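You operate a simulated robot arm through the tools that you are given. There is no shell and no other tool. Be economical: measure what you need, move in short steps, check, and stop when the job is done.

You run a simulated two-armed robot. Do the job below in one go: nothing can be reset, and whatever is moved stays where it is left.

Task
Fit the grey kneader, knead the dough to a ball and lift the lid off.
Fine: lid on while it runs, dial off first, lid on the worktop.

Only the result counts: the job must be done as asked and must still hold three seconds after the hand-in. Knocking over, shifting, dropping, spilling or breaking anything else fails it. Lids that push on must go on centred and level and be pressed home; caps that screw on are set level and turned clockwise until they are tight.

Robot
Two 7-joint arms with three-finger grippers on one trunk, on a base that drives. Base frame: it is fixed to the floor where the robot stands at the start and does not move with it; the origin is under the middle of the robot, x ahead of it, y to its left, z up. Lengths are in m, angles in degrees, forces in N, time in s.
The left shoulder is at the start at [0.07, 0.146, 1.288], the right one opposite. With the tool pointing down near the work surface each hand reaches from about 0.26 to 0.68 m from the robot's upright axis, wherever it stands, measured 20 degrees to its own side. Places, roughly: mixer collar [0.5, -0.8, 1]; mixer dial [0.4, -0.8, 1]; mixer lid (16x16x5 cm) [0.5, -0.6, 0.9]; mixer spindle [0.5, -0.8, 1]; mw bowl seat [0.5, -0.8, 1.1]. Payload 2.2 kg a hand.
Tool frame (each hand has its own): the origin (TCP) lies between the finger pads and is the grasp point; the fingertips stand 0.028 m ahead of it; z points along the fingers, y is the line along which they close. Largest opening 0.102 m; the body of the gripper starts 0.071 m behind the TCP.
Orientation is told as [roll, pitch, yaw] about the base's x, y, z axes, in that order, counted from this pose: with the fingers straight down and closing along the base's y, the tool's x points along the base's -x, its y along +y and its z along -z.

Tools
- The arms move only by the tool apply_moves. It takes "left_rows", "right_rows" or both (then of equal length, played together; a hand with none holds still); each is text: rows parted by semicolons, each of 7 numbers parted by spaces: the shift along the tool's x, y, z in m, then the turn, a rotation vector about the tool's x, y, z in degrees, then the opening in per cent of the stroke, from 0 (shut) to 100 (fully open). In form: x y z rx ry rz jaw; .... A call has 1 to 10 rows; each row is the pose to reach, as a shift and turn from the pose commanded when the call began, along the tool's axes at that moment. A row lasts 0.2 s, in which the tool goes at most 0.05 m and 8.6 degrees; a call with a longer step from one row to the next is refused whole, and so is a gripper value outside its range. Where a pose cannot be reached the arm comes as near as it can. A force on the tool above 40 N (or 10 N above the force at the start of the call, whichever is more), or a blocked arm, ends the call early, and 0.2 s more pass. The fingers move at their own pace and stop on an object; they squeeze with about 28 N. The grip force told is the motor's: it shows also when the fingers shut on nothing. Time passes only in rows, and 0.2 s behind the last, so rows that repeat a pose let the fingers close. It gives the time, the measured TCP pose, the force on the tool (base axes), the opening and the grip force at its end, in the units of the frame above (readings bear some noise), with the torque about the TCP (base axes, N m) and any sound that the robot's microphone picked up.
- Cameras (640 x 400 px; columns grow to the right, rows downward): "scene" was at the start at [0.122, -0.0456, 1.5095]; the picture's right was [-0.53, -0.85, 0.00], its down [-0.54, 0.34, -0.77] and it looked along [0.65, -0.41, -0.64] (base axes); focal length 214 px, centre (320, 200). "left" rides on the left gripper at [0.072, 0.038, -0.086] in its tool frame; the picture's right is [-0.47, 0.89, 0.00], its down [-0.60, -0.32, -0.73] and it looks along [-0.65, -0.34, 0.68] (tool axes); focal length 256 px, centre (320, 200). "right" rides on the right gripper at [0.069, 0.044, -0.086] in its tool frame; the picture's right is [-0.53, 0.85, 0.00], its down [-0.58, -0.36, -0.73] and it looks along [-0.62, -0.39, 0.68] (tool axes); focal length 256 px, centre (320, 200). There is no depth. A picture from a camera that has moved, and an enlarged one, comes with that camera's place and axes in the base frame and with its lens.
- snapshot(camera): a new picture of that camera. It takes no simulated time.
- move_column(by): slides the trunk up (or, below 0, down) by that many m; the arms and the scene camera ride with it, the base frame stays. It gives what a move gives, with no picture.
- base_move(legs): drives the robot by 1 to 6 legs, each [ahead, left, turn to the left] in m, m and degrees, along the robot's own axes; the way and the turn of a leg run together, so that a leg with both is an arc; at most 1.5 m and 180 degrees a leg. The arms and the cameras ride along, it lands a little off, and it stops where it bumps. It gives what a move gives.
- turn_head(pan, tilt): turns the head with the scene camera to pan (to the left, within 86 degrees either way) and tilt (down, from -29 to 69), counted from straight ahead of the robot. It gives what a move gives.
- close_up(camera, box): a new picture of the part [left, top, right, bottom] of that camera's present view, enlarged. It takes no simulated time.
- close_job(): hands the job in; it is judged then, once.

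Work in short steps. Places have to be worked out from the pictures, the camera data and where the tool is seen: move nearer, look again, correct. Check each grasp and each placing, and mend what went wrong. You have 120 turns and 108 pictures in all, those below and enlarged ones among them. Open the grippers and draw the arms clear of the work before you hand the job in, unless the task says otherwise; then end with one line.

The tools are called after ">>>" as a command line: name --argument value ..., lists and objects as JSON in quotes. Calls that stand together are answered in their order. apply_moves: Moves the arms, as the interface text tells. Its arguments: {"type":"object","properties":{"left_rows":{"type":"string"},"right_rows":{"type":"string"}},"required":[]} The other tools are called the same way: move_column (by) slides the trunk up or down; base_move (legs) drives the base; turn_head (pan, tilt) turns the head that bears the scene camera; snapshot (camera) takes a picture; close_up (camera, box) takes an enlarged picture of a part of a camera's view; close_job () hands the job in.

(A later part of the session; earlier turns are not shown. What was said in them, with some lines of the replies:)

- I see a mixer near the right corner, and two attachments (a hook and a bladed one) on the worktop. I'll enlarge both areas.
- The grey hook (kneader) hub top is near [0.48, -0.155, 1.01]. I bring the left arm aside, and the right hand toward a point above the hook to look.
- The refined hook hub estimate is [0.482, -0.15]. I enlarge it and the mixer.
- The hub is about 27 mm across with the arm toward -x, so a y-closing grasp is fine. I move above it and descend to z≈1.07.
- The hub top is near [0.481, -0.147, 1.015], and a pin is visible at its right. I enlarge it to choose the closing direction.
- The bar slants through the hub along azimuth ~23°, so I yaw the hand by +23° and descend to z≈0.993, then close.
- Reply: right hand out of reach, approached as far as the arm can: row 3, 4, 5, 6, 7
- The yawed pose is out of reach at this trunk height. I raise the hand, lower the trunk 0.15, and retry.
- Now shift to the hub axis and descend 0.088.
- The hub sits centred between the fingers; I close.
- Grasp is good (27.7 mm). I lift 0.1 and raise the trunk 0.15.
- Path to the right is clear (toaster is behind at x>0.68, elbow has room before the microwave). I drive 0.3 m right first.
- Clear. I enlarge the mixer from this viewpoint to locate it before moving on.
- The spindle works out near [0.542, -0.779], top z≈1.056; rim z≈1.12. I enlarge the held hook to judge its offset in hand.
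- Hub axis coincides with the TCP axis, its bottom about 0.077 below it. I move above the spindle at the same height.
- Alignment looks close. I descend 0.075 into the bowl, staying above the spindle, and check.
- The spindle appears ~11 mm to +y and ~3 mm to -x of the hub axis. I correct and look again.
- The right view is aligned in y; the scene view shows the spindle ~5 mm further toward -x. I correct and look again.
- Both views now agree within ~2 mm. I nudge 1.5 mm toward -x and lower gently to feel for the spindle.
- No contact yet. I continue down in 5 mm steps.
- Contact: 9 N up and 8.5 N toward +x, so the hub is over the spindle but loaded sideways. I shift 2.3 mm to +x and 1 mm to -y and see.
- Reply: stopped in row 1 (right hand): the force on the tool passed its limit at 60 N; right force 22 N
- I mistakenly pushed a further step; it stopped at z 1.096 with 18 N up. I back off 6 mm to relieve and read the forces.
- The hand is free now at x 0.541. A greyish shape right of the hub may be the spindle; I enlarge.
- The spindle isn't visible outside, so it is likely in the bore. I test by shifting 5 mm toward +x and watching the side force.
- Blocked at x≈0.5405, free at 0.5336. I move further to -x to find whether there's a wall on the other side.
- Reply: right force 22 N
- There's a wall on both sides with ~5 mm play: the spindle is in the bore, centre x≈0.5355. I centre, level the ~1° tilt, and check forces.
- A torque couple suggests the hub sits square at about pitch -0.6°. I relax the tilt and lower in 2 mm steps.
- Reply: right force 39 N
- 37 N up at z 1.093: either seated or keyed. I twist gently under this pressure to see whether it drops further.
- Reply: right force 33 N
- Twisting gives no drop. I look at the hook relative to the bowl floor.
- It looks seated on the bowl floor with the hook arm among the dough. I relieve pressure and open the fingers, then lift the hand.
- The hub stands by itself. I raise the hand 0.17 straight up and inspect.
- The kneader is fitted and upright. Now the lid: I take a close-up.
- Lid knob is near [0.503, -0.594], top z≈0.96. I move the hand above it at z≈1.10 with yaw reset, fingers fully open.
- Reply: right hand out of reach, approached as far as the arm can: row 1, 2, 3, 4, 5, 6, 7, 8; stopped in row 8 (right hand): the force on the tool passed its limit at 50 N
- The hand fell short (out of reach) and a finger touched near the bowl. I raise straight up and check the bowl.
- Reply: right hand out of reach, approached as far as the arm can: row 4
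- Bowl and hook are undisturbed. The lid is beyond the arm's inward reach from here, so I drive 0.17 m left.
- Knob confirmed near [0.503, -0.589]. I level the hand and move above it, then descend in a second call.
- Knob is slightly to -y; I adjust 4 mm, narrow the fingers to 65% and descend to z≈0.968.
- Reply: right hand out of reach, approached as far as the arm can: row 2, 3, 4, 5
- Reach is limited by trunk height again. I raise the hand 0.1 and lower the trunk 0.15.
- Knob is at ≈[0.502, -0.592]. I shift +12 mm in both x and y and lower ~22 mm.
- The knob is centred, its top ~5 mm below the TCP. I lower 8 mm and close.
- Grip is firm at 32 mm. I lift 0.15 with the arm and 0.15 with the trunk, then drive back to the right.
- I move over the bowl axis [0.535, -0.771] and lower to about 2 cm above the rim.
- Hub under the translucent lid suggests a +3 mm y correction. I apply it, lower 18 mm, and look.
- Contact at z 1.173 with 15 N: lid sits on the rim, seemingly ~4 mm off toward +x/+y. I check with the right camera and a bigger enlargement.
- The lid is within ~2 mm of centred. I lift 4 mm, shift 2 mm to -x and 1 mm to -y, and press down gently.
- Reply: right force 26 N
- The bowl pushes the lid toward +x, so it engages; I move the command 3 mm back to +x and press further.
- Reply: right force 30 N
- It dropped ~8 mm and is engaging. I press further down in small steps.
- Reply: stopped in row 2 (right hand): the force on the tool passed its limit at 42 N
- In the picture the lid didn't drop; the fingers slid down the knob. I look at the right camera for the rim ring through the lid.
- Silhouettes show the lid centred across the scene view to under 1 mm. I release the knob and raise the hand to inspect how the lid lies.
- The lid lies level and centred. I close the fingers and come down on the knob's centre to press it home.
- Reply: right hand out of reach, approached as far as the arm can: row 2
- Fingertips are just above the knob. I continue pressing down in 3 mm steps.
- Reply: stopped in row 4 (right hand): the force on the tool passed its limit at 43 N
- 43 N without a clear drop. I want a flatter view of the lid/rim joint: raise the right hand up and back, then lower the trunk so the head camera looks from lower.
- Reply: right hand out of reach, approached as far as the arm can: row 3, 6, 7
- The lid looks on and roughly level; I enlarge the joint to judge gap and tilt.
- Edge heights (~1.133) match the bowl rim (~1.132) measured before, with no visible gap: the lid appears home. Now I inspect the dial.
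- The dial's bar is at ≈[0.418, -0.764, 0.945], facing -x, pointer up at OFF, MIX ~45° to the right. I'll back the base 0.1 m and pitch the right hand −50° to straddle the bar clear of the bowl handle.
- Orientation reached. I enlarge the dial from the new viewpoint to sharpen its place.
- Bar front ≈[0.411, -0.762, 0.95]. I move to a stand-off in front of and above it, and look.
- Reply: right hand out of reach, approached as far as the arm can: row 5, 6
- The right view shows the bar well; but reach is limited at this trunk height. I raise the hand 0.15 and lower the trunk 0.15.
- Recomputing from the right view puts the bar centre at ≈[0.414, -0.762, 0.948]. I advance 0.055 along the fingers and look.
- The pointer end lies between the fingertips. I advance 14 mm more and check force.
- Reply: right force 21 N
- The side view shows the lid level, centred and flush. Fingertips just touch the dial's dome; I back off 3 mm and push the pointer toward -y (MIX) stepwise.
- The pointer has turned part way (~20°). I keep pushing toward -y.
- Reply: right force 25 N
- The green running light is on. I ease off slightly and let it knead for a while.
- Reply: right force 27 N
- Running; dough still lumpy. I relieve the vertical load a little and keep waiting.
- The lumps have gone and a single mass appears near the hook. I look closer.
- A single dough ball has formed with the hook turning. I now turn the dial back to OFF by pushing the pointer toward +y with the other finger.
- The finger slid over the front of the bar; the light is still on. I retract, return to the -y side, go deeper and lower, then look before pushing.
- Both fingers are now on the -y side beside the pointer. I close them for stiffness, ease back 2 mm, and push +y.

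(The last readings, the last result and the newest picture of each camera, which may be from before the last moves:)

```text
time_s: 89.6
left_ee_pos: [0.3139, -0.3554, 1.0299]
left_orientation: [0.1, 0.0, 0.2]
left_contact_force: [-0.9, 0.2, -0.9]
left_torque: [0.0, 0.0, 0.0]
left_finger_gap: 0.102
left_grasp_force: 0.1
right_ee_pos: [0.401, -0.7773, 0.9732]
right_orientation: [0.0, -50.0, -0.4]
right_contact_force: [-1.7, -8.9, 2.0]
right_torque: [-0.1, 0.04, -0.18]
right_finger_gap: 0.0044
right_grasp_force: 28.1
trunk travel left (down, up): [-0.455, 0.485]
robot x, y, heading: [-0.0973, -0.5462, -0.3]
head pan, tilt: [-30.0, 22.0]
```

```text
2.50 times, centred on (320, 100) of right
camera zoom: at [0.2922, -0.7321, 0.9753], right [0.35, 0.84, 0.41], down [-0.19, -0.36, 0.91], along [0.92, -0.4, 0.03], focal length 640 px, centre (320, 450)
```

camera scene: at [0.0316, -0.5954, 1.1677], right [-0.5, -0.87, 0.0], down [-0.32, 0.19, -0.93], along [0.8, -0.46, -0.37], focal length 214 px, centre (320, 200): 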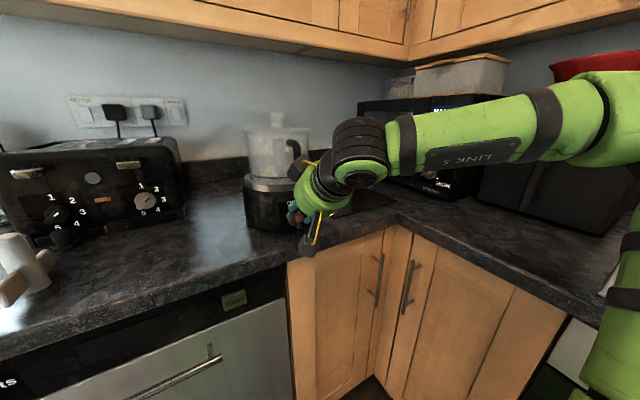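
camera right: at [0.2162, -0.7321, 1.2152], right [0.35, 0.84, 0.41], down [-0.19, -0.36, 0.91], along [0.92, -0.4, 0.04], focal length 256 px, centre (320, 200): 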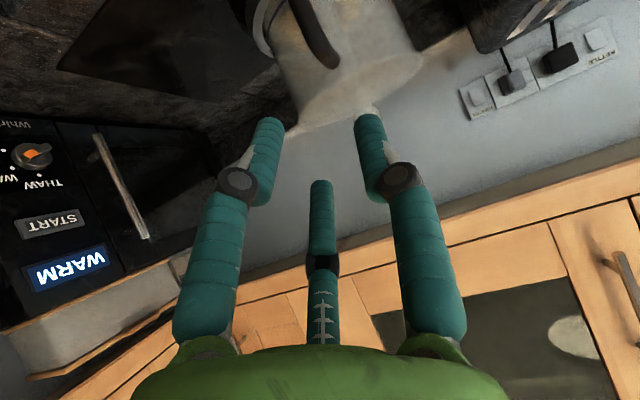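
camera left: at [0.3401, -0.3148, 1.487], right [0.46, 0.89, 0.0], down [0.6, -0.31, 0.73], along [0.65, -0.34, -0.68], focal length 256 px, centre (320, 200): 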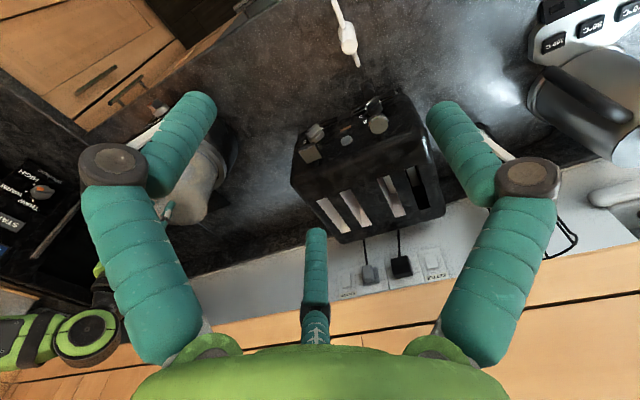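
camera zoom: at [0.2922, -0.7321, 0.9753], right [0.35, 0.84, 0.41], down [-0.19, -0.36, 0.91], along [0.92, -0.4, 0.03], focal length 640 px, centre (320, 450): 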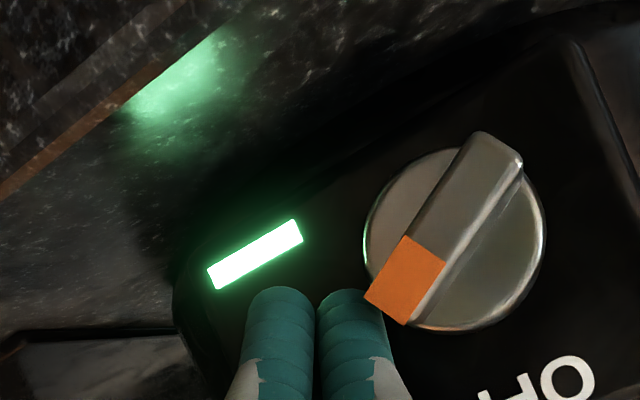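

Contact just begun (9 N). I keep pushing +y.

>>> apply_moves --right_rows "0 0.004 0 0 0 0 0;0 0.008 0 0 0 0 0;0 0.012 0 0 0 0 0;0 0.016 0 0 0 0 0;0 0.02 0 0 0 0 0;0 0.023 0 0 0 0 0"

>>> close_up --camera "right" --box '[220, 20, 420, 180]'

```text
time_s: 91.0
left_ee_pos: [0.3153, -0.3561, 1.0293]
left_orientation: [0.0, 0.0, 0.2]
left_contact_force: [0.3, -1.1, -0.7]
left_torque: [0.0, -0.01, -0.03]
left_finger_gap: 0.1022
left_grasp_force: 0.0
right_ee_pos: [0.4, -0.7538, 0.9727]
right_orientation: [0.1, -50.0, -0.4]
right_contact_force: [-0.9, -11.1, 2.2]
right_torque: [-0.13, -0.17, -0.15]
right_finger_gap: 0.004
right_grasp_force: 28.0
trunk travel left (down, up): [-0.455, 0.485]
robot x, y, heading: [-0.0974, -0.5487, 0.0]
head pan, tilt: [-30.0, 22.0]
```

```text
2.50 times, centred on (320, 100) of right
camera zoom: at [0.2922, -0.7093, 0.975], right [0.35, 0.84, 0.41], down [-0.19, -0.36, 0.91], along [0.92, -0.4, 0.03], focal length 640 px, centre (320, 450)
```

zoom: 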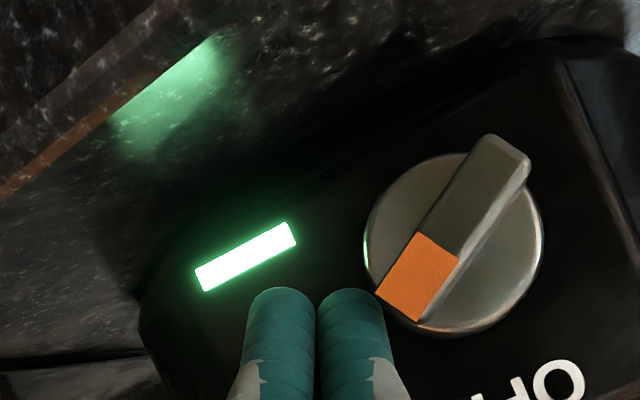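

The light is still on and the dial stayed put in view though the hand moved: the mixer itself is being pushed. I stop, retract, and look at the scene.

>>> apply_moves --right_rows "0 -0.004 0 0 0 0 0;0 -0.004 -0.03 0 0 0 0;0 -0.004 -0.06 0 0 0 20;-0.03 -0.004 -0.09 0 0 0 40;-0.03 -0.004 -0.09 0 0 0 40"

>>> close_up --camera "scene" --box '[225, 100, 345, 240]'

```text
time_s: 92.2
left_ee_pos: [0.3164, -0.3532, 1.0286]
left_orientation: [-0.1, -0.1, 0.3]
left_contact_force: [-0.1, -0.2, 0.2]
left_torque: [0.0, -0.02, 0.0]
left_finger_gap: 0.1022
left_grasp_force: 0.2
right_ee_pos: [0.3521, -0.7557, 1.0537]
right_orientation: [-0.1, -49.9, -0.3]
right_contact_force: [-0.4, 0.2, -0.8]
right_torque: [0.01, 0.0, 0.05]
right_finger_gap: 0.0407
right_grasp_force: 0.1
trunk travel left (down, up): [-0.455, 0.485]
robot x, y, heading: [-0.098, -0.5491, 0.2]
head pan, tilt: [-30.0, 22.0]
```

```text
2.86 times, centred on (285, 170) of scene
camera zoom: at [0.0321, -0.5957, 1.1676], right [-0.5, -0.87, 0.0], down [-0.32, 0.19, -0.93], along [0.8, -0.46, -0.37], focal length 613 px, centre (420, 286)
```

zoom: 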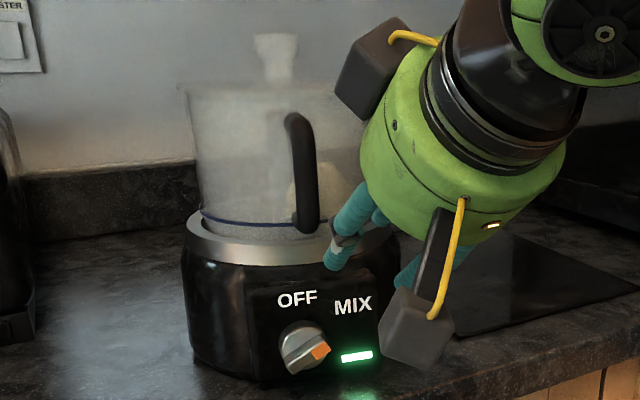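

The mixer slid ~2–3 cm toward +y at the front. Rather than pushing sideways, I'll press DOWN on the bar's lower-left end (bar centre now ≈[0.42, -0.72, 0.951]) to turn it back. I move the closed fingertips above that end.

>>> apply_moves --right_rows "0 0.02 0 0 0 0 0;0 0.04 0.01 0 0 0 0;0.003 0.0557 0.025 0 0 0 0;0.005 0.0557 0.045 0 0 0 0;0.007 0.0557 0.065 0 0 0 0;0.0085 0.0557 0.08 0 0 0 0;0.0085 0.0557 0.08 0 0 0 0"

>>> close_up --camera "right" --box '[190, 10, 430, 190]'

```text
time_s: 93.8
left_ee_pos: [0.3157, -0.3531, 1.0308]
left_orientation: [-0.1, 0.0, 0.2]
left_contact_force: [-0.1, -0.4, 0.5]
left_torque: [0.04, 0.0, 0.0]
left_finger_gap: 0.1018
left_grasp_force: 0.0
right_ee_pos: [0.4073, -0.7009, 0.9971]
right_orientation: [-0.2, -49.9, -0.3]
right_contact_force: [-0.2, -0.9, 0.2]
right_torque: [0.02, 0.0, -0.01]
right_finger_gap: 0.0019
right_grasp_force: 27.9
trunk travel left (down, up): [-0.455, 0.485]
robot x, y, heading: [-0.0969, -0.5492, -0.1]
head pan, tilt: [-30.0, 22.0]
```

```text
2.22 times, centred on (310, 100) of right
camera zoom: at [0.2985, -0.6553, 0.9986], right [0.35, 0.84, 0.41], down [-0.19, -0.36, 0.91], along [0.92, -0.4, 0.04], focal length 569 px, centre (342, 422)
```

zoom: 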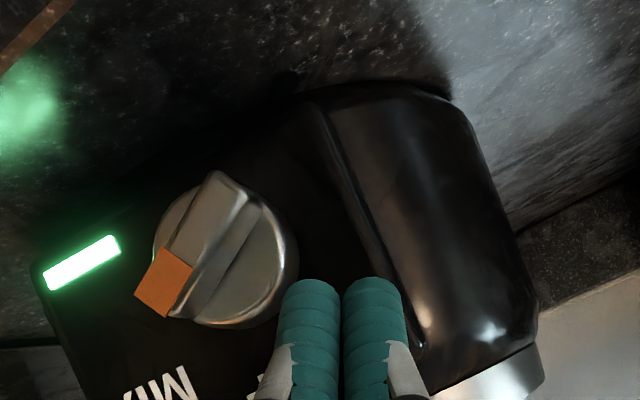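

The lower-left end of the bar is ~18 mm to -y and 40 mm below the fingertips. I shift 13 mm to -y, and press straight down.

>>> apply_moves --right_rows "-0.0026 -0.013 0.003 0 0 0 0;0.0066 -0.013 0.0107 0 0 0 0;0.0143 -0.013 0.0171 0 0 0 0;0.0196 -0.013 0.0216 0 0 0 0;0.0242 -0.013 0.0255 0 0 0 0;0.0288 -0.013 0.0294 0 0 0 0;0.0327 -0.013 0.0326 0 0 0 0;0.0327 -0.013 0.0326 0 0 0 0"

>>> close_up --camera "right" --box '[190, 10, 430, 190]'

```text
time_s: 94.7
left_ee_pos: [0.3106, -0.3537, 1.0297]
left_orientation: [-0.2, -0.2, 0.1]
left_contact_force: [0.2, 0.2, -0.2]
left_torque: [0.01, 0.0, -0.01]
left_finger_gap: 0.102
left_grasp_force: 0.0
right_ee_pos: [0.4068, -0.7092, 0.9832]
right_orientation: [0.2, -51.6, 0.4]
right_contact_force: [-17.5, 2.4, 12.6]
right_torque: [-0.11, 0.0, 0.05]
right_finger_gap: 0.0023
right_grasp_force: 28.0
trunk travel left (down, up): [-0.455, 0.485]
robot x, y, heading: [-0.0977, -0.551, -0.2]
head pan, tilt: [-30.0, 22.0]
stopped in row 4 (right hand): the force on the tool passed its limit at 42 N (the readings are from after the stop); the commanded pose is now the measured one
```

```text
2.22 times, centred on (310, 100) of right
camera zoom: at [0.2977, -0.6655, 0.982], right [0.32, 0.85, 0.42], down [-0.21, -0.37, 0.91], along [0.92, -0.38, 0.06], focal length 569 px, centre (342, 422)
```

zoom: 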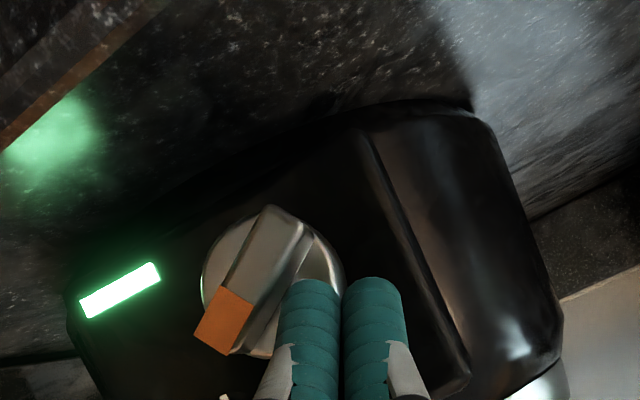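

The tip caught the dome's front. I back off 4 mm in x, then press down.

>>> apply_moves --right_rows "0.0026 -0.002 -0.004 0 1.5 0 0;0.0087 -0.002 0.0011 0 1.5 0 0;0.0133 -0.002 0.005 0 1.5 0 0;0.0179 -0.002 0.0088 0 1.5 0 0;0.0225 -0.002 0.0127 0 1.5 0 0;0.0264 -0.002 0.016 0 1.5 0 0;0.028 -0.002 0.0172 0 1.5 0 0"

>>> close_up --camera "right" --box '[190, 10, 430, 190]'

```text
time_s: 95.5
left_ee_pos: [0.311, -0.353, 1.0306]
left_orientation: [-0.1, -0.2, 0.1]
left_contact_force: [0.7, 0.0, -0.6]
left_torque: [0.04, -0.03, -0.01]
left_finger_gap: 0.1018
left_grasp_force: 0.1
right_ee_pos: [0.4033, -0.7048, 0.9764]
right_orientation: [0.8, -51.3, 0.9]
right_contact_force: [-13.1, 12.6, 9.7]
right_torque: [0.1, -0.12, 0.12]
right_finger_gap: 0.0021
right_grasp_force: 28.1
trunk travel left (down, up): [-0.455, 0.485]
robot x, y, heading: [-0.0956, -0.5474, -0.1]
head pan, tilt: [-30.0, 22.0]
stopped in row 4 (right hand): the force on the tool passed its limit at 54 N (the readings are from after the stop); the commanded pose is now the measured one
```

```text
2.22 times, centred on (310, 100) of right
camera zoom: at [0.2939, -0.6626, 0.9776], right [0.31, 0.85, 0.42], down [-0.2, -0.38, 0.9], along [0.93, -0.37, 0.05], focal length 569 px, centre (342, 422)
```

zoom: 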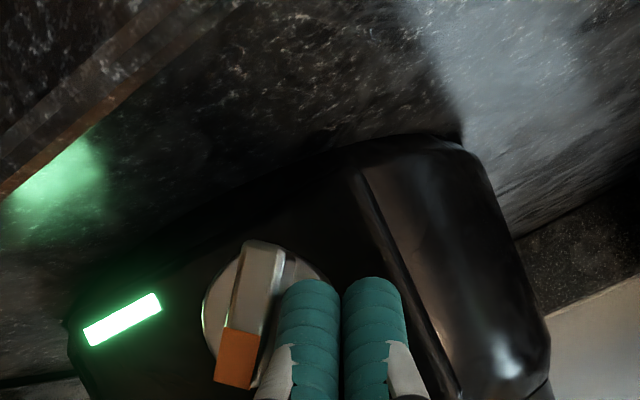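

It works: the bar turned ~20° back. Now I slip lower along its left side (≈2 cm down) and push its lower end toward -y, which also nudges the mixer back.

>>> apply_moves --right_rows "0.0026 0.006 -0.004 0 1 0 0;0.0103 0.006 0.002 0 1 0 0;0.0179 0.006 0.009 0 1 0 0;0.0179 0.002 0.009 0 1 0 0;0.0179 -0.002 0.009 0 1 0 0;0.0179 -0.006 0.009 0 1 0 0;0.0179 -0.01 0.009 0 1 0 0;0.0179 -0.014 0.009 0 1 0 0"

>>> close_up --camera "right" --box '[190, 10, 430, 190]'

```text
time_s: 97.3
left_ee_pos: [0.314, -0.352, 1.0302]
left_orientation: [-0.3, -0.1, 0.2]
left_contact_force: [-1.5, 0.4, -0.2]
left_torque: [-0.02, 0.01, 0.01]
left_finger_gap: 0.102
left_grasp_force: 0.0
right_ee_pos: [0.4027, -0.7207, 0.9546]
right_orientation: [0.3, -49.8, 0.7]
right_contact_force: [-6.9, 9.2, -0.8]
right_torque: [0.02, 0.0, 0.07]
right_finger_gap: 0.0022
right_grasp_force: 28.1
trunk travel left (down, up): [-0.455, 0.485]
robot x, y, heading: [-0.1024, -0.5508, -0.0]
head pan, tilt: [-30.0, 22.0]
```

```text
2.22 times, centred on (310, 100) of right
camera zoom: at [0.2933, -0.6784, 0.9574], right [0.33, 0.85, 0.41], down [-0.18, -0.37, 0.91], along [0.93, -0.38, 0.03], focal length 569 px, centre (342, 422)
```

zoom: 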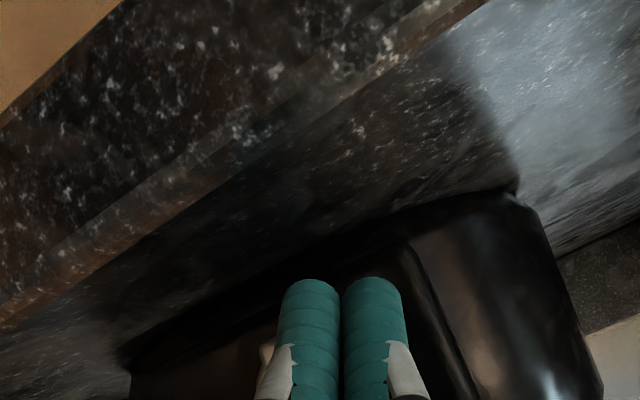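

The green light is off. The bar is at/near OFF; pushing further to -y presses it into OFF and slides the mixer back along its path by the ~2.3 cm it was displaced.

>>> apply_moves --right_rows "0 -0.003 0 0 0 0 0;0 -0.006 0 0 0 0 0;0 -0.009 0 0 0 0 0;0 -0.012 0 0 0 0 0;0 -0.015 0 0 0 0 0;0 -0.018 0 0 0 0 0;0 -0.021 0 0 0 0 0;0 -0.021 0 0 0 0 0"

>>> apply_moves --right_rows "0 0.006 0 0 0 0 0;0 0.006 -0.03 0 0 0 0;-0.01 0.006 -0.06 0 0 0 0;-0.03 0.006 -0.09 0 0 0 0;-0.05 0.006 -0.12 0 0 0 0;-0.05 0.006 -0.12 0 0 0 0"

>>> close_up --camera "scene" --box '[225, 100, 345, 240]'

```text
time_s: 99.1
left_ee_pos: [0.3144, -0.3521, 1.0297]
left_orientation: [-0.2, 0.1, 0.1]
left_contact_force: [-0.3, -0.1, 1.3]
left_torque: [-0.01, -0.03, 0.01]
left_finger_gap: 0.102
left_grasp_force: 0.2
right_ee_pos: [0.4038, -0.7412, 0.9544]
right_orientation: [0.3, -49.8, 0.8]
right_contact_force: [-6.0, 9.3, 0.9]
right_torque: [0.0, -0.01, 0.09]
right_finger_gap: 0.0022
right_grasp_force: 28.3
trunk travel left (down, up): [-0.455, 0.485]
robot x, y, heading: [-0.0974, -0.5505, 0.1]
head pan, tilt: [-30.0, 22.0]
```

```text
time_s: 100.5
left_ee_pos: [0.3158, -0.3531, 1.0291]
left_orientation: [-0.1, 0.1, 0.2]
left_contact_force: [-0.3, 0.7, 0.0]
left_torque: [0.0, 0.0, 0.01]
left_finger_gap: 0.1022
left_grasp_force: 0.0
right_ee_pos: [0.3438, -0.7387, 1.0685]
right_orientation: [0.4, -49.6, 0.6]
right_contact_force: [-0.9, -0.1, 0.0]
right_torque: [0.0, -0.02, 0.02]
right_finger_gap: 0.0023
right_grasp_force: 28.4
trunk travel left (down, up): [-0.455, 0.485]
robot x, y, heading: [-0.1016, -0.5481, 0.2]
head pan, tilt: [-30.0, 22.0]
```

```text
2.86 times, centred on (285, 170) of scene
camera zoom: at [0.0321, -0.5952, 1.1676], right [-0.5, -0.87, 0.0], down [-0.32, 0.19, -0.93], along [0.8, -0.46, -0.38], focal length 613 px, centre (420, 286)
```

zoom: 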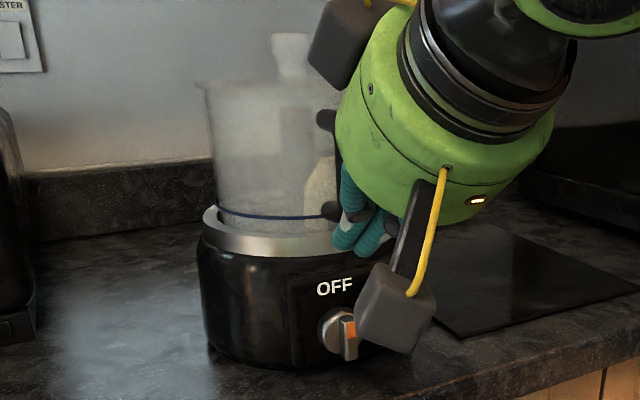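

The dial points to OFF, the light is out, and the mixer is back within ~1 cm. Next I take the hand back, raise the trunk 0.37, and level the hand for gripping the lid knob.

>>> apply_moves --right_rows "-0.02 0 -0.03 0 0 0 20;-0.03 0 -0.05 0 0 0 60"

>>> move_column --by 0.37

>>> apply_moves --right_rows "0 0 0 0 8.3 0 60;0 0 0 0 16.6 0 60;0 0 0 0 25 0 60;0 0 0 0 33.3 0 60;0 0 0 0 41.6 0 60;0 0 0 0 49.8 0 60;0 0 0 0 49.8 0 60"

>>> base_move --legs '[[0.1, 0, 0]]'

```text
time_s: 101.1
left_ee_pos: [0.315, -0.3534, 1.0289]
left_orientation: [-0.2, -0.1, 0.2]
left_contact_force: [0.0, -0.9, 0.2]
left_torque: [0.01, 0.02, -0.01]
left_finger_gap: 0.1019
left_grasp_force: 0.0
right_ee_pos: [0.3261, -0.7392, 1.1243]
right_orientation: [0.4, -49.8, 0.7]
right_contact_force: [0.3, -0.1, -0.7]
right_torque: [0.02, 0.01, 0.01]
right_finger_gap: 0.0614
right_grasp_force: 0.0
trunk travel left (down, up): [-0.455, 0.485]
robot x, y, heading: [-0.0993, -0.5447, 0.1]
head pan, tilt: [-30.0, 22.0]
```

```text
time_s: 104.7
left_ee_pos: [0.315, -0.3538, 1.3989]
left_orientation: [-0.1, 0.0, 0.1]
left_contact_force: [-0.5, -0.2, 0.1]
left_torque: [-0.02, 0.01, -0.01]
left_finger_gap: 0.1023
left_grasp_force: 0.0
right_ee_pos: [0.3259, -0.7397, 1.4935]
right_orientation: [0.4, -49.6, 0.6]
right_contact_force: [-0.4, 0.9, 0.1]
right_torque: [0.01, 0.01, -0.02]
right_finger_gap: 0.0611
right_grasp_force: 0.0
trunk travel left (down, up): [-0.825, 0.115]
robot x, y, heading: [-0.0993, -0.55, -0.1]
head pan, tilt: [-30.0, 22.0]
```

```text
time_s: 106.3
left_ee_pos: [0.3164, -0.353, 1.3981]
left_orientation: [0.0, 0.2, 0.1]
left_contact_force: [-0.1, -0.4, 0.2]
left_torque: [0.02, 0.05, 0.03]
left_finger_gap: 0.1019
left_grasp_force: 0.0
right_ee_pos: [0.2993, -0.7601, 1.4445]
right_orientation: [0.4, 0.1, 0.9]
right_contact_force: [0.9, -0.7, 0.9]
right_torque: [0.0, 0.02, 0.03]
right_finger_gap: 0.0612
right_grasp_force: 0.1
right hand out of reach, approached as far as the arm can: row 4, 5, 6, 7
trunk travel left (down, up): [-0.825, 0.115]
robot x, y, heading: [-0.0967, -0.5497, -0.2]
head pan, tilt: [-30.0, 22.0]
```

```text
time_s: 107.5
left_ee_pos: [0.4074, -0.3539, 1.402]
left_orientation: [-0.2, -0.4, 0.2]
left_contact_force: [-1.5, 0.1, 0.5]
left_torque: [0.02, -0.05, 0.03]
left_finger_gap: 0.1021
left_grasp_force: 0.2
right_ee_pos: [0.3887, -0.7592, 1.4477]
right_orientation: [0.3, -0.4, 1.0]
right_contact_force: [-0.9, -0.2, 0.3]
right_torque: [0.0, -0.08, 0.01]
right_finger_gap: 0.0611
right_grasp_force: 0.1
trunk travel left (down, up): [-0.825, 0.115]
robot x, y, heading: [0.0022, -0.5478, 0.3]
head pan, tilt: [-30.0, 22.0]
```

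I lower the hand to about z 1.28 (the previous command was slightly out of reach) and re-measure.

>>> apply_moves --right_rows "0 0 0.05 0 0 0 60;0 0 0.1 0 0 0 60;0 0 0.15 0 0 0 60;0 0 0.2 0 0 0 60;0 0 0.2 0 0 0 60"

>>> turn_head --pan -45 --tilt 38

>>> snapshot --camera "right"

```text
time_s: 108.7
left_ee_pos: [0.4124, -0.354, 1.4001]
left_orientation: [-0.2, -0.2, 0.2]
left_contact_force: [-0.9, 0.1, 1.0]
left_torque: [0.0, -0.02, -0.03]
left_finger_gap: 0.102
left_grasp_force: 0.0
right_ee_pos: [0.3951, -0.7575, 1.2454]
right_orientation: [0.4, -0.1, 1.1]
right_contact_force: [-0.5, -0.5, 0.1]
right_torque: [-0.02, -0.04, 0.01]
right_finger_gap: 0.0613
right_grasp_force: 0.0
trunk travel left (down, up): [-0.825, 0.115]
robot x, y, heading: [0.0011, -0.5456, 0.0]
head pan, tilt: [-30.0, 22.0]
```

```text
time_s: 109.5
left_ee_pos: [0.4137, -0.3528, 1.4004]
left_orientation: [-0.1, 0.0, 0.1]
left_contact_force: [0.2, -0.3, -0.1]
left_torque: [-0.02, 0.02, 0.03]
left_finger_gap: 0.1022
left_grasp_force: 0.0
right_ee_pos: [0.3965, -0.7573, 1.2453]
right_orientation: [0.4, -0.1, 1.0]
right_contact_force: [-0.1, -0.1, -0.1]
right_torque: [0.02, -0.02, 0.01]
right_finger_gap: 0.0611
right_grasp_force: 0.1
trunk travel left (down, up): [-0.825, 0.115]
robot x, y, heading: [-0.0016, -0.5476, -0.0]
head pan, tilt: [-45.0, 38.0]
```

```text
4 pictures are left
camera right: at [0.3271, -0.715, 1.3323], right [0.52, 0.85, 0.01], down [0.58, -0.36, 0.73], along [0.63, -0.38, -0.68], focal length 256 px, centre (320, 200)
```

right: 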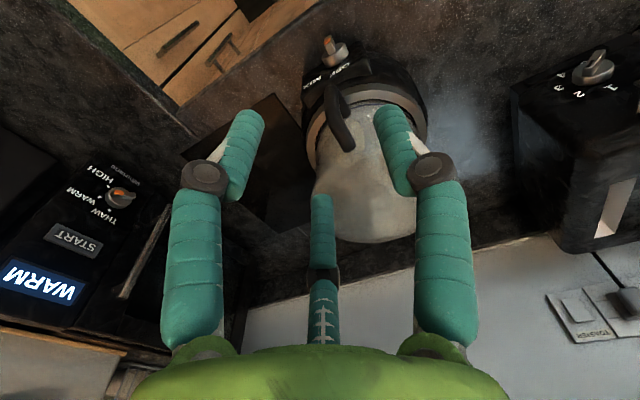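

The dial is OFF in this view. I move above the expected knob place [0.537, -0.767] and use one picture to check alignment.

>>> apply_moves --right_rows "-0.035 -0.002 0 0 0 0 65;-0.07 -0.004 0 0 0 0 65;-0.105 -0.006 0 0 0 0 65;-0.14 -0.0075 0 0.4 0 1 65;-0.14 -0.0075 0 0.4 0 1 65"

>>> close_up --camera "right" --box '[160, 0, 480, 220]'

```text
time_s: 110.7
left_ee_pos: [0.4131, -0.3545, 1.4001]
left_orientation: [0.0, 0.0, 0.2]
left_contact_force: [0.1, -0.1, 0.4]
left_torque: [0.0, 0.02, -0.01]
left_finger_gap: 0.1019
left_grasp_force: 0.1
right_ee_pos: [0.5362, -0.7632, 1.2471]
right_orientation: [-0.1, 0.0, -0.1]
right_contact_force: [-0.5, 0.4, -0.8]
right_torque: [-0.01, -0.03, 0.02]
right_finger_gap: 0.0664
right_grasp_force: 0.0
trunk travel left (down, up): [-0.825, 0.115]
robot x, y, heading: [0.0021, -0.5475, -0.0]
head pan, tilt: [-45.0, 38.0]
```

```text
1.82 times, centred on (320, 110) of right
camera zoom: at [0.4685, -0.7194, 1.3323], right [0.54, 0.84, 0.0], down [0.58, -0.36, 0.73], along [0.62, -0.39, -0.68], focal length 465 px, centre (320, 364)
```

zoom: 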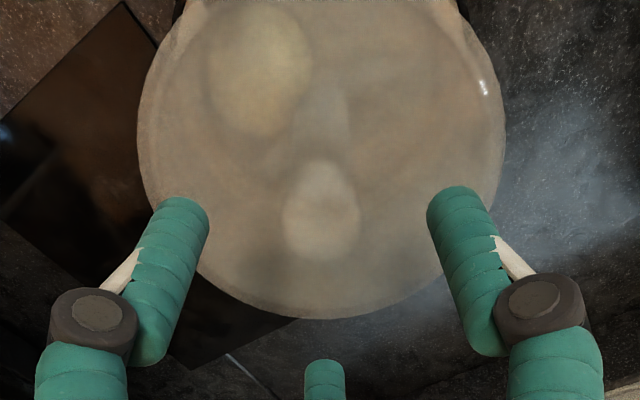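

The dough ball is visible under the lid. The knob lies ~14 mm further +x and 8 mm -y; I shift there and descend to z≈1.195, then check.

>>> apply_moves --right_rows "-0.007 -0.004 0 0 0 0 65;-0.014 -0.0085 0.01 0 0 0 65;-0.014 -0.0085 0.03 0 0 0 65;-0.014 -0.0085 0.05 0 0 0 65;-0.014 -0.0085 0.05 0 0 0 65"

>>> close_up --camera "right" --box '[180, 20, 460, 220]'

```text
time_s: 111.8
left_ee_pos: [0.4137, -0.3542, 1.399]
left_orientation: [-0.1, 0.0, 0.2]
left_contact_force: [-1.0, 0.3, -1.0]
left_torque: [-0.02, 0.04, -0.04]
left_finger_gap: 0.1021
left_grasp_force: 0.2
right_ee_pos: [0.5507, -0.7724, 1.1955]
right_orientation: [0.0, -0.1, 0.0]
right_contact_force: [0.0, -0.8, -1.1]
right_torque: [-0.03, 0.0, 0.0]
right_finger_gap: 0.0665
right_grasp_force: 0.1
trunk travel left (down, up): [-0.825, 0.115]
robot x, y, heading: [0.0035, -0.5458, -0.1]
head pan, tilt: [-45.0, 38.0]
```

```text
2.00 times, centred on (320, 120) of right
camera zoom: at [0.483, -0.7277, 1.2808], right [0.54, 0.84, 0.0], down [0.58, -0.36, 0.73], along [0.62, -0.39, -0.68], focal length 512 px, centre (320, 360)
```

zoom: 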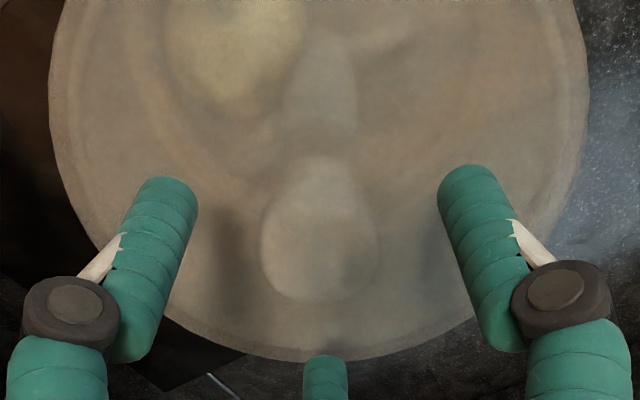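

The knob is exactly centred. I lower 28 mm, close on it, and lift slightly.

>>> apply_moves --right_rows "0 0 0.01 0 0 0 65;0 0 0.02 0 0 0 65;0 0 0.029 0 0 0 65;0 0 0.029 0 0 0 40;0 0 0.029 0 0 0 20;0 0 0.029 0 0 0 10;0 0 0.029 0 0 0 10;0 0 0.029 0 0 0 10"

>>> apply_moves --right_rows "0 0 -0.004 0 0 0 5;0 0 -0.01 0 0 0 5;0 0 -0.018 0 0 0 5;0 0 -0.028 0 0 0 5"

```text
time_s: 113.7
left_ee_pos: [0.4129, -0.3532, 1.3996]
left_orientation: [-0.2, -0.1, 0.3]
left_contact_force: [0.7, -0.5, 0.2]
left_torque: [-0.03, 0.0, -0.01]
left_finger_gap: 0.1021
left_grasp_force: 0.0
right_ee_pos: [0.5502, -0.7729, 1.1668]
right_orientation: [0.0, -0.1, -0.1]
right_contact_force: [-0.4, 0.4, 0.0]
right_torque: [0.0, 0.04, 0.12]
right_finger_gap: 0.032
right_grasp_force: 28.3
trunk travel left (down, up): [-0.825, 0.115]
robot x, y, heading: [0.001, -0.551, 0.1]
head pan, tilt: [-45.0, 38.0]
```

```text
time_s: 114.7
left_ee_pos: [0.4135, -0.3538, 1.3997]
left_orientation: [-0.1, 0.0, 0.2]
left_contact_force: [-0.6, 0.6, -0.5]
left_torque: [0.04, -0.02, 0.0]
left_finger_gap: 0.1023
left_grasp_force: 0.1
right_ee_pos: [0.5503, -0.7729, 1.1943]
right_orientation: [0.0, 0.0, 0.0]
right_contact_force: [-0.3, 0.0, -1.0]
right_torque: [-0.01, -0.01, 0.0]
right_finger_gap: 0.0322
right_grasp_force: 27.8
trunk travel left (down, up): [-0.825, 0.115]
robot x, y, heading: [-0.0001, -0.5478, -0.1]
head pan, tilt: [-45.0, 38.0]
```

The lid came off cleanly. I lift it to z≈1.265 and drive 0.17 m left.

>>> apply_moves --right_rows "0 0 -0.03 0 0 0 5;0 0 -0.06 0 0 0 5;0.02 0 -0.07 0 0 0 5;0.045 0 -0.07 0 0 0 5;0.053 0 -0.07 0 0 0 5"

>>> base_move --legs '[[0, 0.18, 0]]'

>>> snapshot --camera "scene"

```text
time_s: 115.8
left_ee_pos: [0.4148, -0.354, 1.4002]
left_orientation: [-0.1, 0.0, 0.2]
left_contact_force: [0.5, -0.7, -1.0]
left_torque: [-0.02, 0.01, 0.0]
left_finger_gap: 0.1022
left_grasp_force: 0.0
right_ee_pos: [0.4975, -0.7718, 1.2647]
right_orientation: [0.0, -0.1, 0.0]
right_contact_force: [0.0, 0.4, -0.6]
right_torque: [0.01, 0.02, 0.03]
right_finger_gap: 0.0321
right_grasp_force: 28.3
trunk travel left (down, up): [-0.825, 0.115]
robot x, y, heading: [0.0005, -0.549, -0.0]
head pan, tilt: [-45.0, 38.0]
```

```text
time_s: 117.4
left_ee_pos: [0.4133, -0.1789, 1.3999]
left_orientation: [0.2, 0.0, 0.4]
left_contact_force: [0.5, 0.1, 0.0]
left_torque: [0.07, 0.02, 0.0]
left_finger_gap: 0.102
left_grasp_force: 0.1
right_ee_pos: [0.4976, -0.5969, 1.2646]
right_orientation: [0.2, -0.1, -0.1]
right_contact_force: [-0.4, -0.6, -0.5]
right_torque: [0.07, 0.02, 0.01]
right_finger_gap: 0.0319
right_grasp_force: 27.8
trunk travel left (down, up): [-0.825, 0.115]
robot x, y, heading: [0.0016, -0.3672, 0.1]
head pan, tilt: [-45.0, 38.0]
```

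```text
1 pictures are left
camera scene: at [0.1116, -0.4356, 1.5122], right [-0.71, -0.71, 0.0], down [-0.44, 0.44, -0.79], along [0.56, -0.55, -0.62], focal length 214 px, centre (320, 200)
```

scene: 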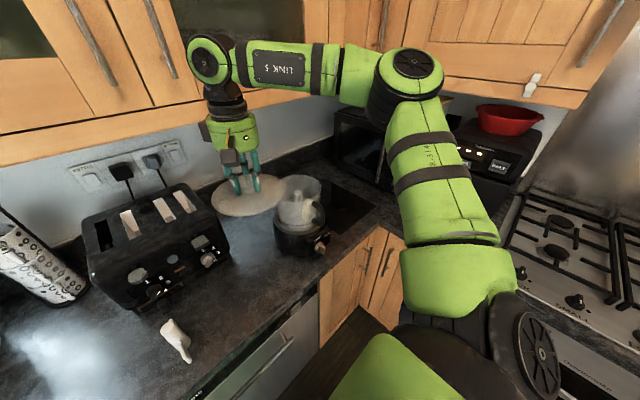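

One picture is left, so I place by readings: same spot on the worktop as before. I shift to y≈-0.586 and lower the trunk 0.15.

>>> apply_moves --right_rows "0 0.005 0 0 0 0 5;0 0.01 0 0.2 0 0 5;0 0.01 0 0.2 0 0 5"

>>> move_column --by -0.15

>>> apply_moves --right_rows "0 0 0.04 0 0 0 5;0 0 0.08 0 0 0 5;0 0 0.12 0 0 0 5;0 0 0.14 0 0 0 5;0 0 0.14 0 0 0 5"

```text
time_s: 118.2
left_ee_pos: [0.4144, -0.1741, 1.3999]
left_orientation: [-0.1, 0.0, 0.3]
left_contact_force: [0.7, 0.0, 0.3]
left_torque: [-0.01, -0.02, 0.0]
left_finger_gap: 0.1017
left_grasp_force: 0.0
right_ee_pos: [0.4972, -0.5824, 1.2644]
right_orientation: [-0.2, -0.1, 0.0]
right_contact_force: [0.1, 0.0, -0.9]
right_torque: [-0.01, 0.0, 0.0]
right_finger_gap: 0.0322
right_grasp_force: 27.5
trunk travel left (down, up): [-0.825, 0.115]
robot x, y, heading: [-0.0004, -0.3689, 0.0]
head pan, tilt: [-45.0, 38.0]
```

```text
time_s: 119.9
left_ee_pos: [0.4134, -0.1746, 1.249]
left_orientation: [0.0, -0.1, 0.3]
left_contact_force: [-0.9, 0.1, 0.2]
left_torque: [0.01, 0.02, 0.01]
left_finger_gap: 0.1021
left_grasp_force: 0.1
right_ee_pos: [0.4974, -0.5825, 1.1143]
right_orientation: [-0.2, -0.1, -0.1]
right_contact_force: [-0.2, -0.3, 0.3]
right_torque: [-0.02, -0.02, 0.01]
right_finger_gap: 0.0318
right_grasp_force: 27.9
trunk travel left (down, up): [-0.675, 0.265]
robot x, y, heading: [0.0019, -0.3702, 0.1]
head pan, tilt: [-45.0, 38.0]
```

```text
time_s: 121.1
left_ee_pos: [0.4138, -0.173, 1.2502]
left_orientation: [-0.1, -0.2, 0.2]
left_contact_force: [-0.7, -0.4, 0.8]
left_torque: [-0.01, -0.02, 0.01]
left_finger_gap: 0.1023
left_grasp_force: 0.1
right_ee_pos: [0.497, -0.5835, 0.9744]
right_orientation: [-0.1, -0.1, -0.1]
right_contact_force: [-0.2, 0.7, -0.2]
right_torque: [-0.04, -0.01, 0.0]
right_finger_gap: 0.032
right_grasp_force: 28.1
trunk travel left (down, up): [-0.675, 0.265]
robot x, y, heading: [-0.0038, -0.3668, 0.2]
head pan, tilt: [-45.0, 38.0]
```

No contact yet; I lower slowly to the expected touchdown at z≈0.956.

>>> apply_moves --right_rows "0 0 0.006 0 0 0 5;0 0 0.011 0 0 0 5;0 0 0.015 0 0 0 5;0 0 0.017 0 0 0 5;0 0 0.019 0 0 0 5;0 0 0.019 0 0 0 5"

```text
time_s: 122.5
left_ee_pos: [0.4133, -0.1743, 1.2496]
left_orientation: [-0.2, 0.1, 0.2]
left_contact_force: [-0.3, -0.2, 0.0]
left_torque: [0.02, -0.02, -0.02]
left_finger_gap: 0.1022
left_grasp_force: 0.1
right_ee_pos: [0.497, -0.5822, 0.9561]
right_orientation: [-0.2, -0.1, -0.1]
right_contact_force: [0.1, -0.5, -0.2]
right_torque: [0.01, 0.01, -0.01]
right_finger_gap: 0.032
right_grasp_force: 27.8
trunk travel left (down, up): [-0.675, 0.265]
robot x, y, heading: [0.0025, -0.3688, -0.1]
head pan, tilt: [-45.0, 38.0]
```

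>>> apply_moves --right_rows "0 0 0.002 0 0 0 5;0 0 0.004 0 0 0 5;0 0 0.006 0 0 0 5;0 0 0.008 0 0 0 5;0 0 0.008 0 0 0 5"

```text
time_s: 123.7
left_ee_pos: [0.4113, -0.175, 1.2508]
left_orientation: [-0.2, -0.2, 0.3]
left_contact_force: [-0.4, -0.4, -0.4]
left_torque: [0.01, 0.02, 0.01]
left_finger_gap: 0.102
left_grasp_force: 0.1
right_ee_pos: [0.4977, -0.5832, 0.9512]
right_orientation: [-0.2, -0.5, -0.1]
right_contact_force: [4.9, -5.7, 23.9]
right_torque: [-0.04, -0.05, 0.01]
right_finger_gap: 0.0319
right_grasp_force: 28.4
trunk travel left (down, up): [-0.675, 0.265]
robot x, y, heading: [-0.0015, -0.369, -0.1]
head pan, tilt: [-45.0, 38.0]
```

Touchdown at z 0.951 with 24 N. I relieve 3 mm, open the fingers, and withdraw upward.

>>> apply_moves --right_rows "0 0 -0.003 0 0 0 5;0 0 -0.003 0 0 0 30;0 0 -0.003 0 0 0 60;0 0 -0.003 0 0 0 65;0 0 -0.03 0 0 0 65;0 0 -0.07 0 0 0 65;0 0 -0.11 0 0 0 65;0 0 -0.15 0 0 0 65"

>>> move_column --by 0.15

>>> apply_moves --right_rows "0.04 0.02 -0.02 0 0 0 65;0.08 0.04 -0.02 0 0 0 65;0.12 0.06 -0.02 0 0 0 65;0.15 0.06 -0.02 0 0 0 65"

>>> snapshot --camera "scene"

```text
time_s: 125.5
left_ee_pos: [0.4135, -0.1735, 1.2498]
left_orientation: [0.0, -0.1, 0.3]
left_contact_force: [-0.7, 0.0, 0.0]
left_torque: [-0.01, -0.01, -0.03]
left_finger_gap: 0.1023
left_grasp_force: 0.1
right_ee_pos: [0.4979, -0.5834, 1.0983]
right_orientation: [-0.1, -0.1, -0.1]
right_contact_force: [-0.3, -0.1, -0.1]
right_torque: [0.0, 0.01, 0.01]
right_finger_gap: 0.0663
right_grasp_force: 0.1
trunk travel left (down, up): [-0.675, 0.265]
robot x, y, heading: [0.0019, -0.3711, 0.4]
head pan, tilt: [-45.0, 38.0]
```

```text
time_s: 127.3
left_ee_pos: [0.4144, -0.1739, 1.3997]
left_orientation: [-0.1, 0.0, 0.2]
left_contact_force: [0.5, -0.1, 0.7]
left_torque: [0.02, 0.03, -0.03]
left_finger_gap: 0.1021
left_grasp_force: 0.2
right_ee_pos: [0.497, -0.5827, 1.2467]
right_orientation: [-0.1, -0.1, 0.0]
right_contact_force: [1.1, 0.3, 0.3]
right_torque: [-0.01, 0.0, 0.02]
right_finger_gap: 0.0663
right_grasp_force: 0.0
trunk travel left (down, up): [-0.825, 0.115]
robot x, y, heading: [-0.0007, -0.3677, 0.2]
head pan, tilt: [-45.0, 38.0]
```

```text
time_s: 128.3
left_ee_pos: [0.4119, -0.1737, 1.401]
left_orientation: [-0.1, -0.1, 0.2]
left_contact_force: [-0.8, -0.2, 0.4]
left_torque: [-0.03, -0.03, -0.02]
left_finger_gap: 0.1019
left_grasp_force: 0.0
right_ee_pos: [0.347, -0.5234, 1.2673]
right_orientation: [-0.3, -0.2, -0.2]
right_contact_force: [-0.4, -0.4, 0.3]
right_torque: [0.03, -0.01, -0.01]
right_finger_gap: 0.0664
right_grasp_force: 0.0
trunk travel left (down, up): [-0.825, 0.115]
robot x, y, heading: [-0.0018, -0.3679, 0.0]
head pan, tilt: [-45.0, 38.0]
```

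```text
0 pictures are left
camera scene: at [0.1095, -0.431, 1.5126], right [-0.71, -0.71, 0.0], down [-0.43, 0.44, -0.79], along [0.56, -0.56, -0.62], focal length 214 px, centre (320, 200)
```

scene: 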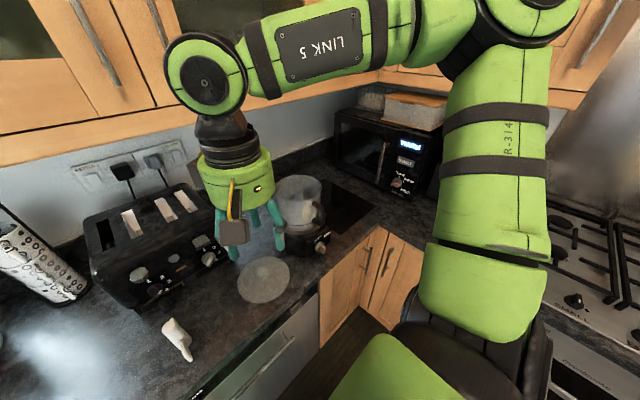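

The lid lies flat on the worktop beside the mixer. The dial is at OFF, the dough is a ball with the grey hook fitted, and both hands are open and clear. I hand the job in.

>>> close_job

```text
The job is handed in.
```

I fitted the grey kneader, kneaded the dough to a ball with the lid on, turned the dial to OFF, then took the lid off and left it on the worktop. While I was turning the dial back, the mixer slid about 2–3 cm. I pushed it most of the way back, but it still stands roughly 1–2 cm and a few degrees off its original place.
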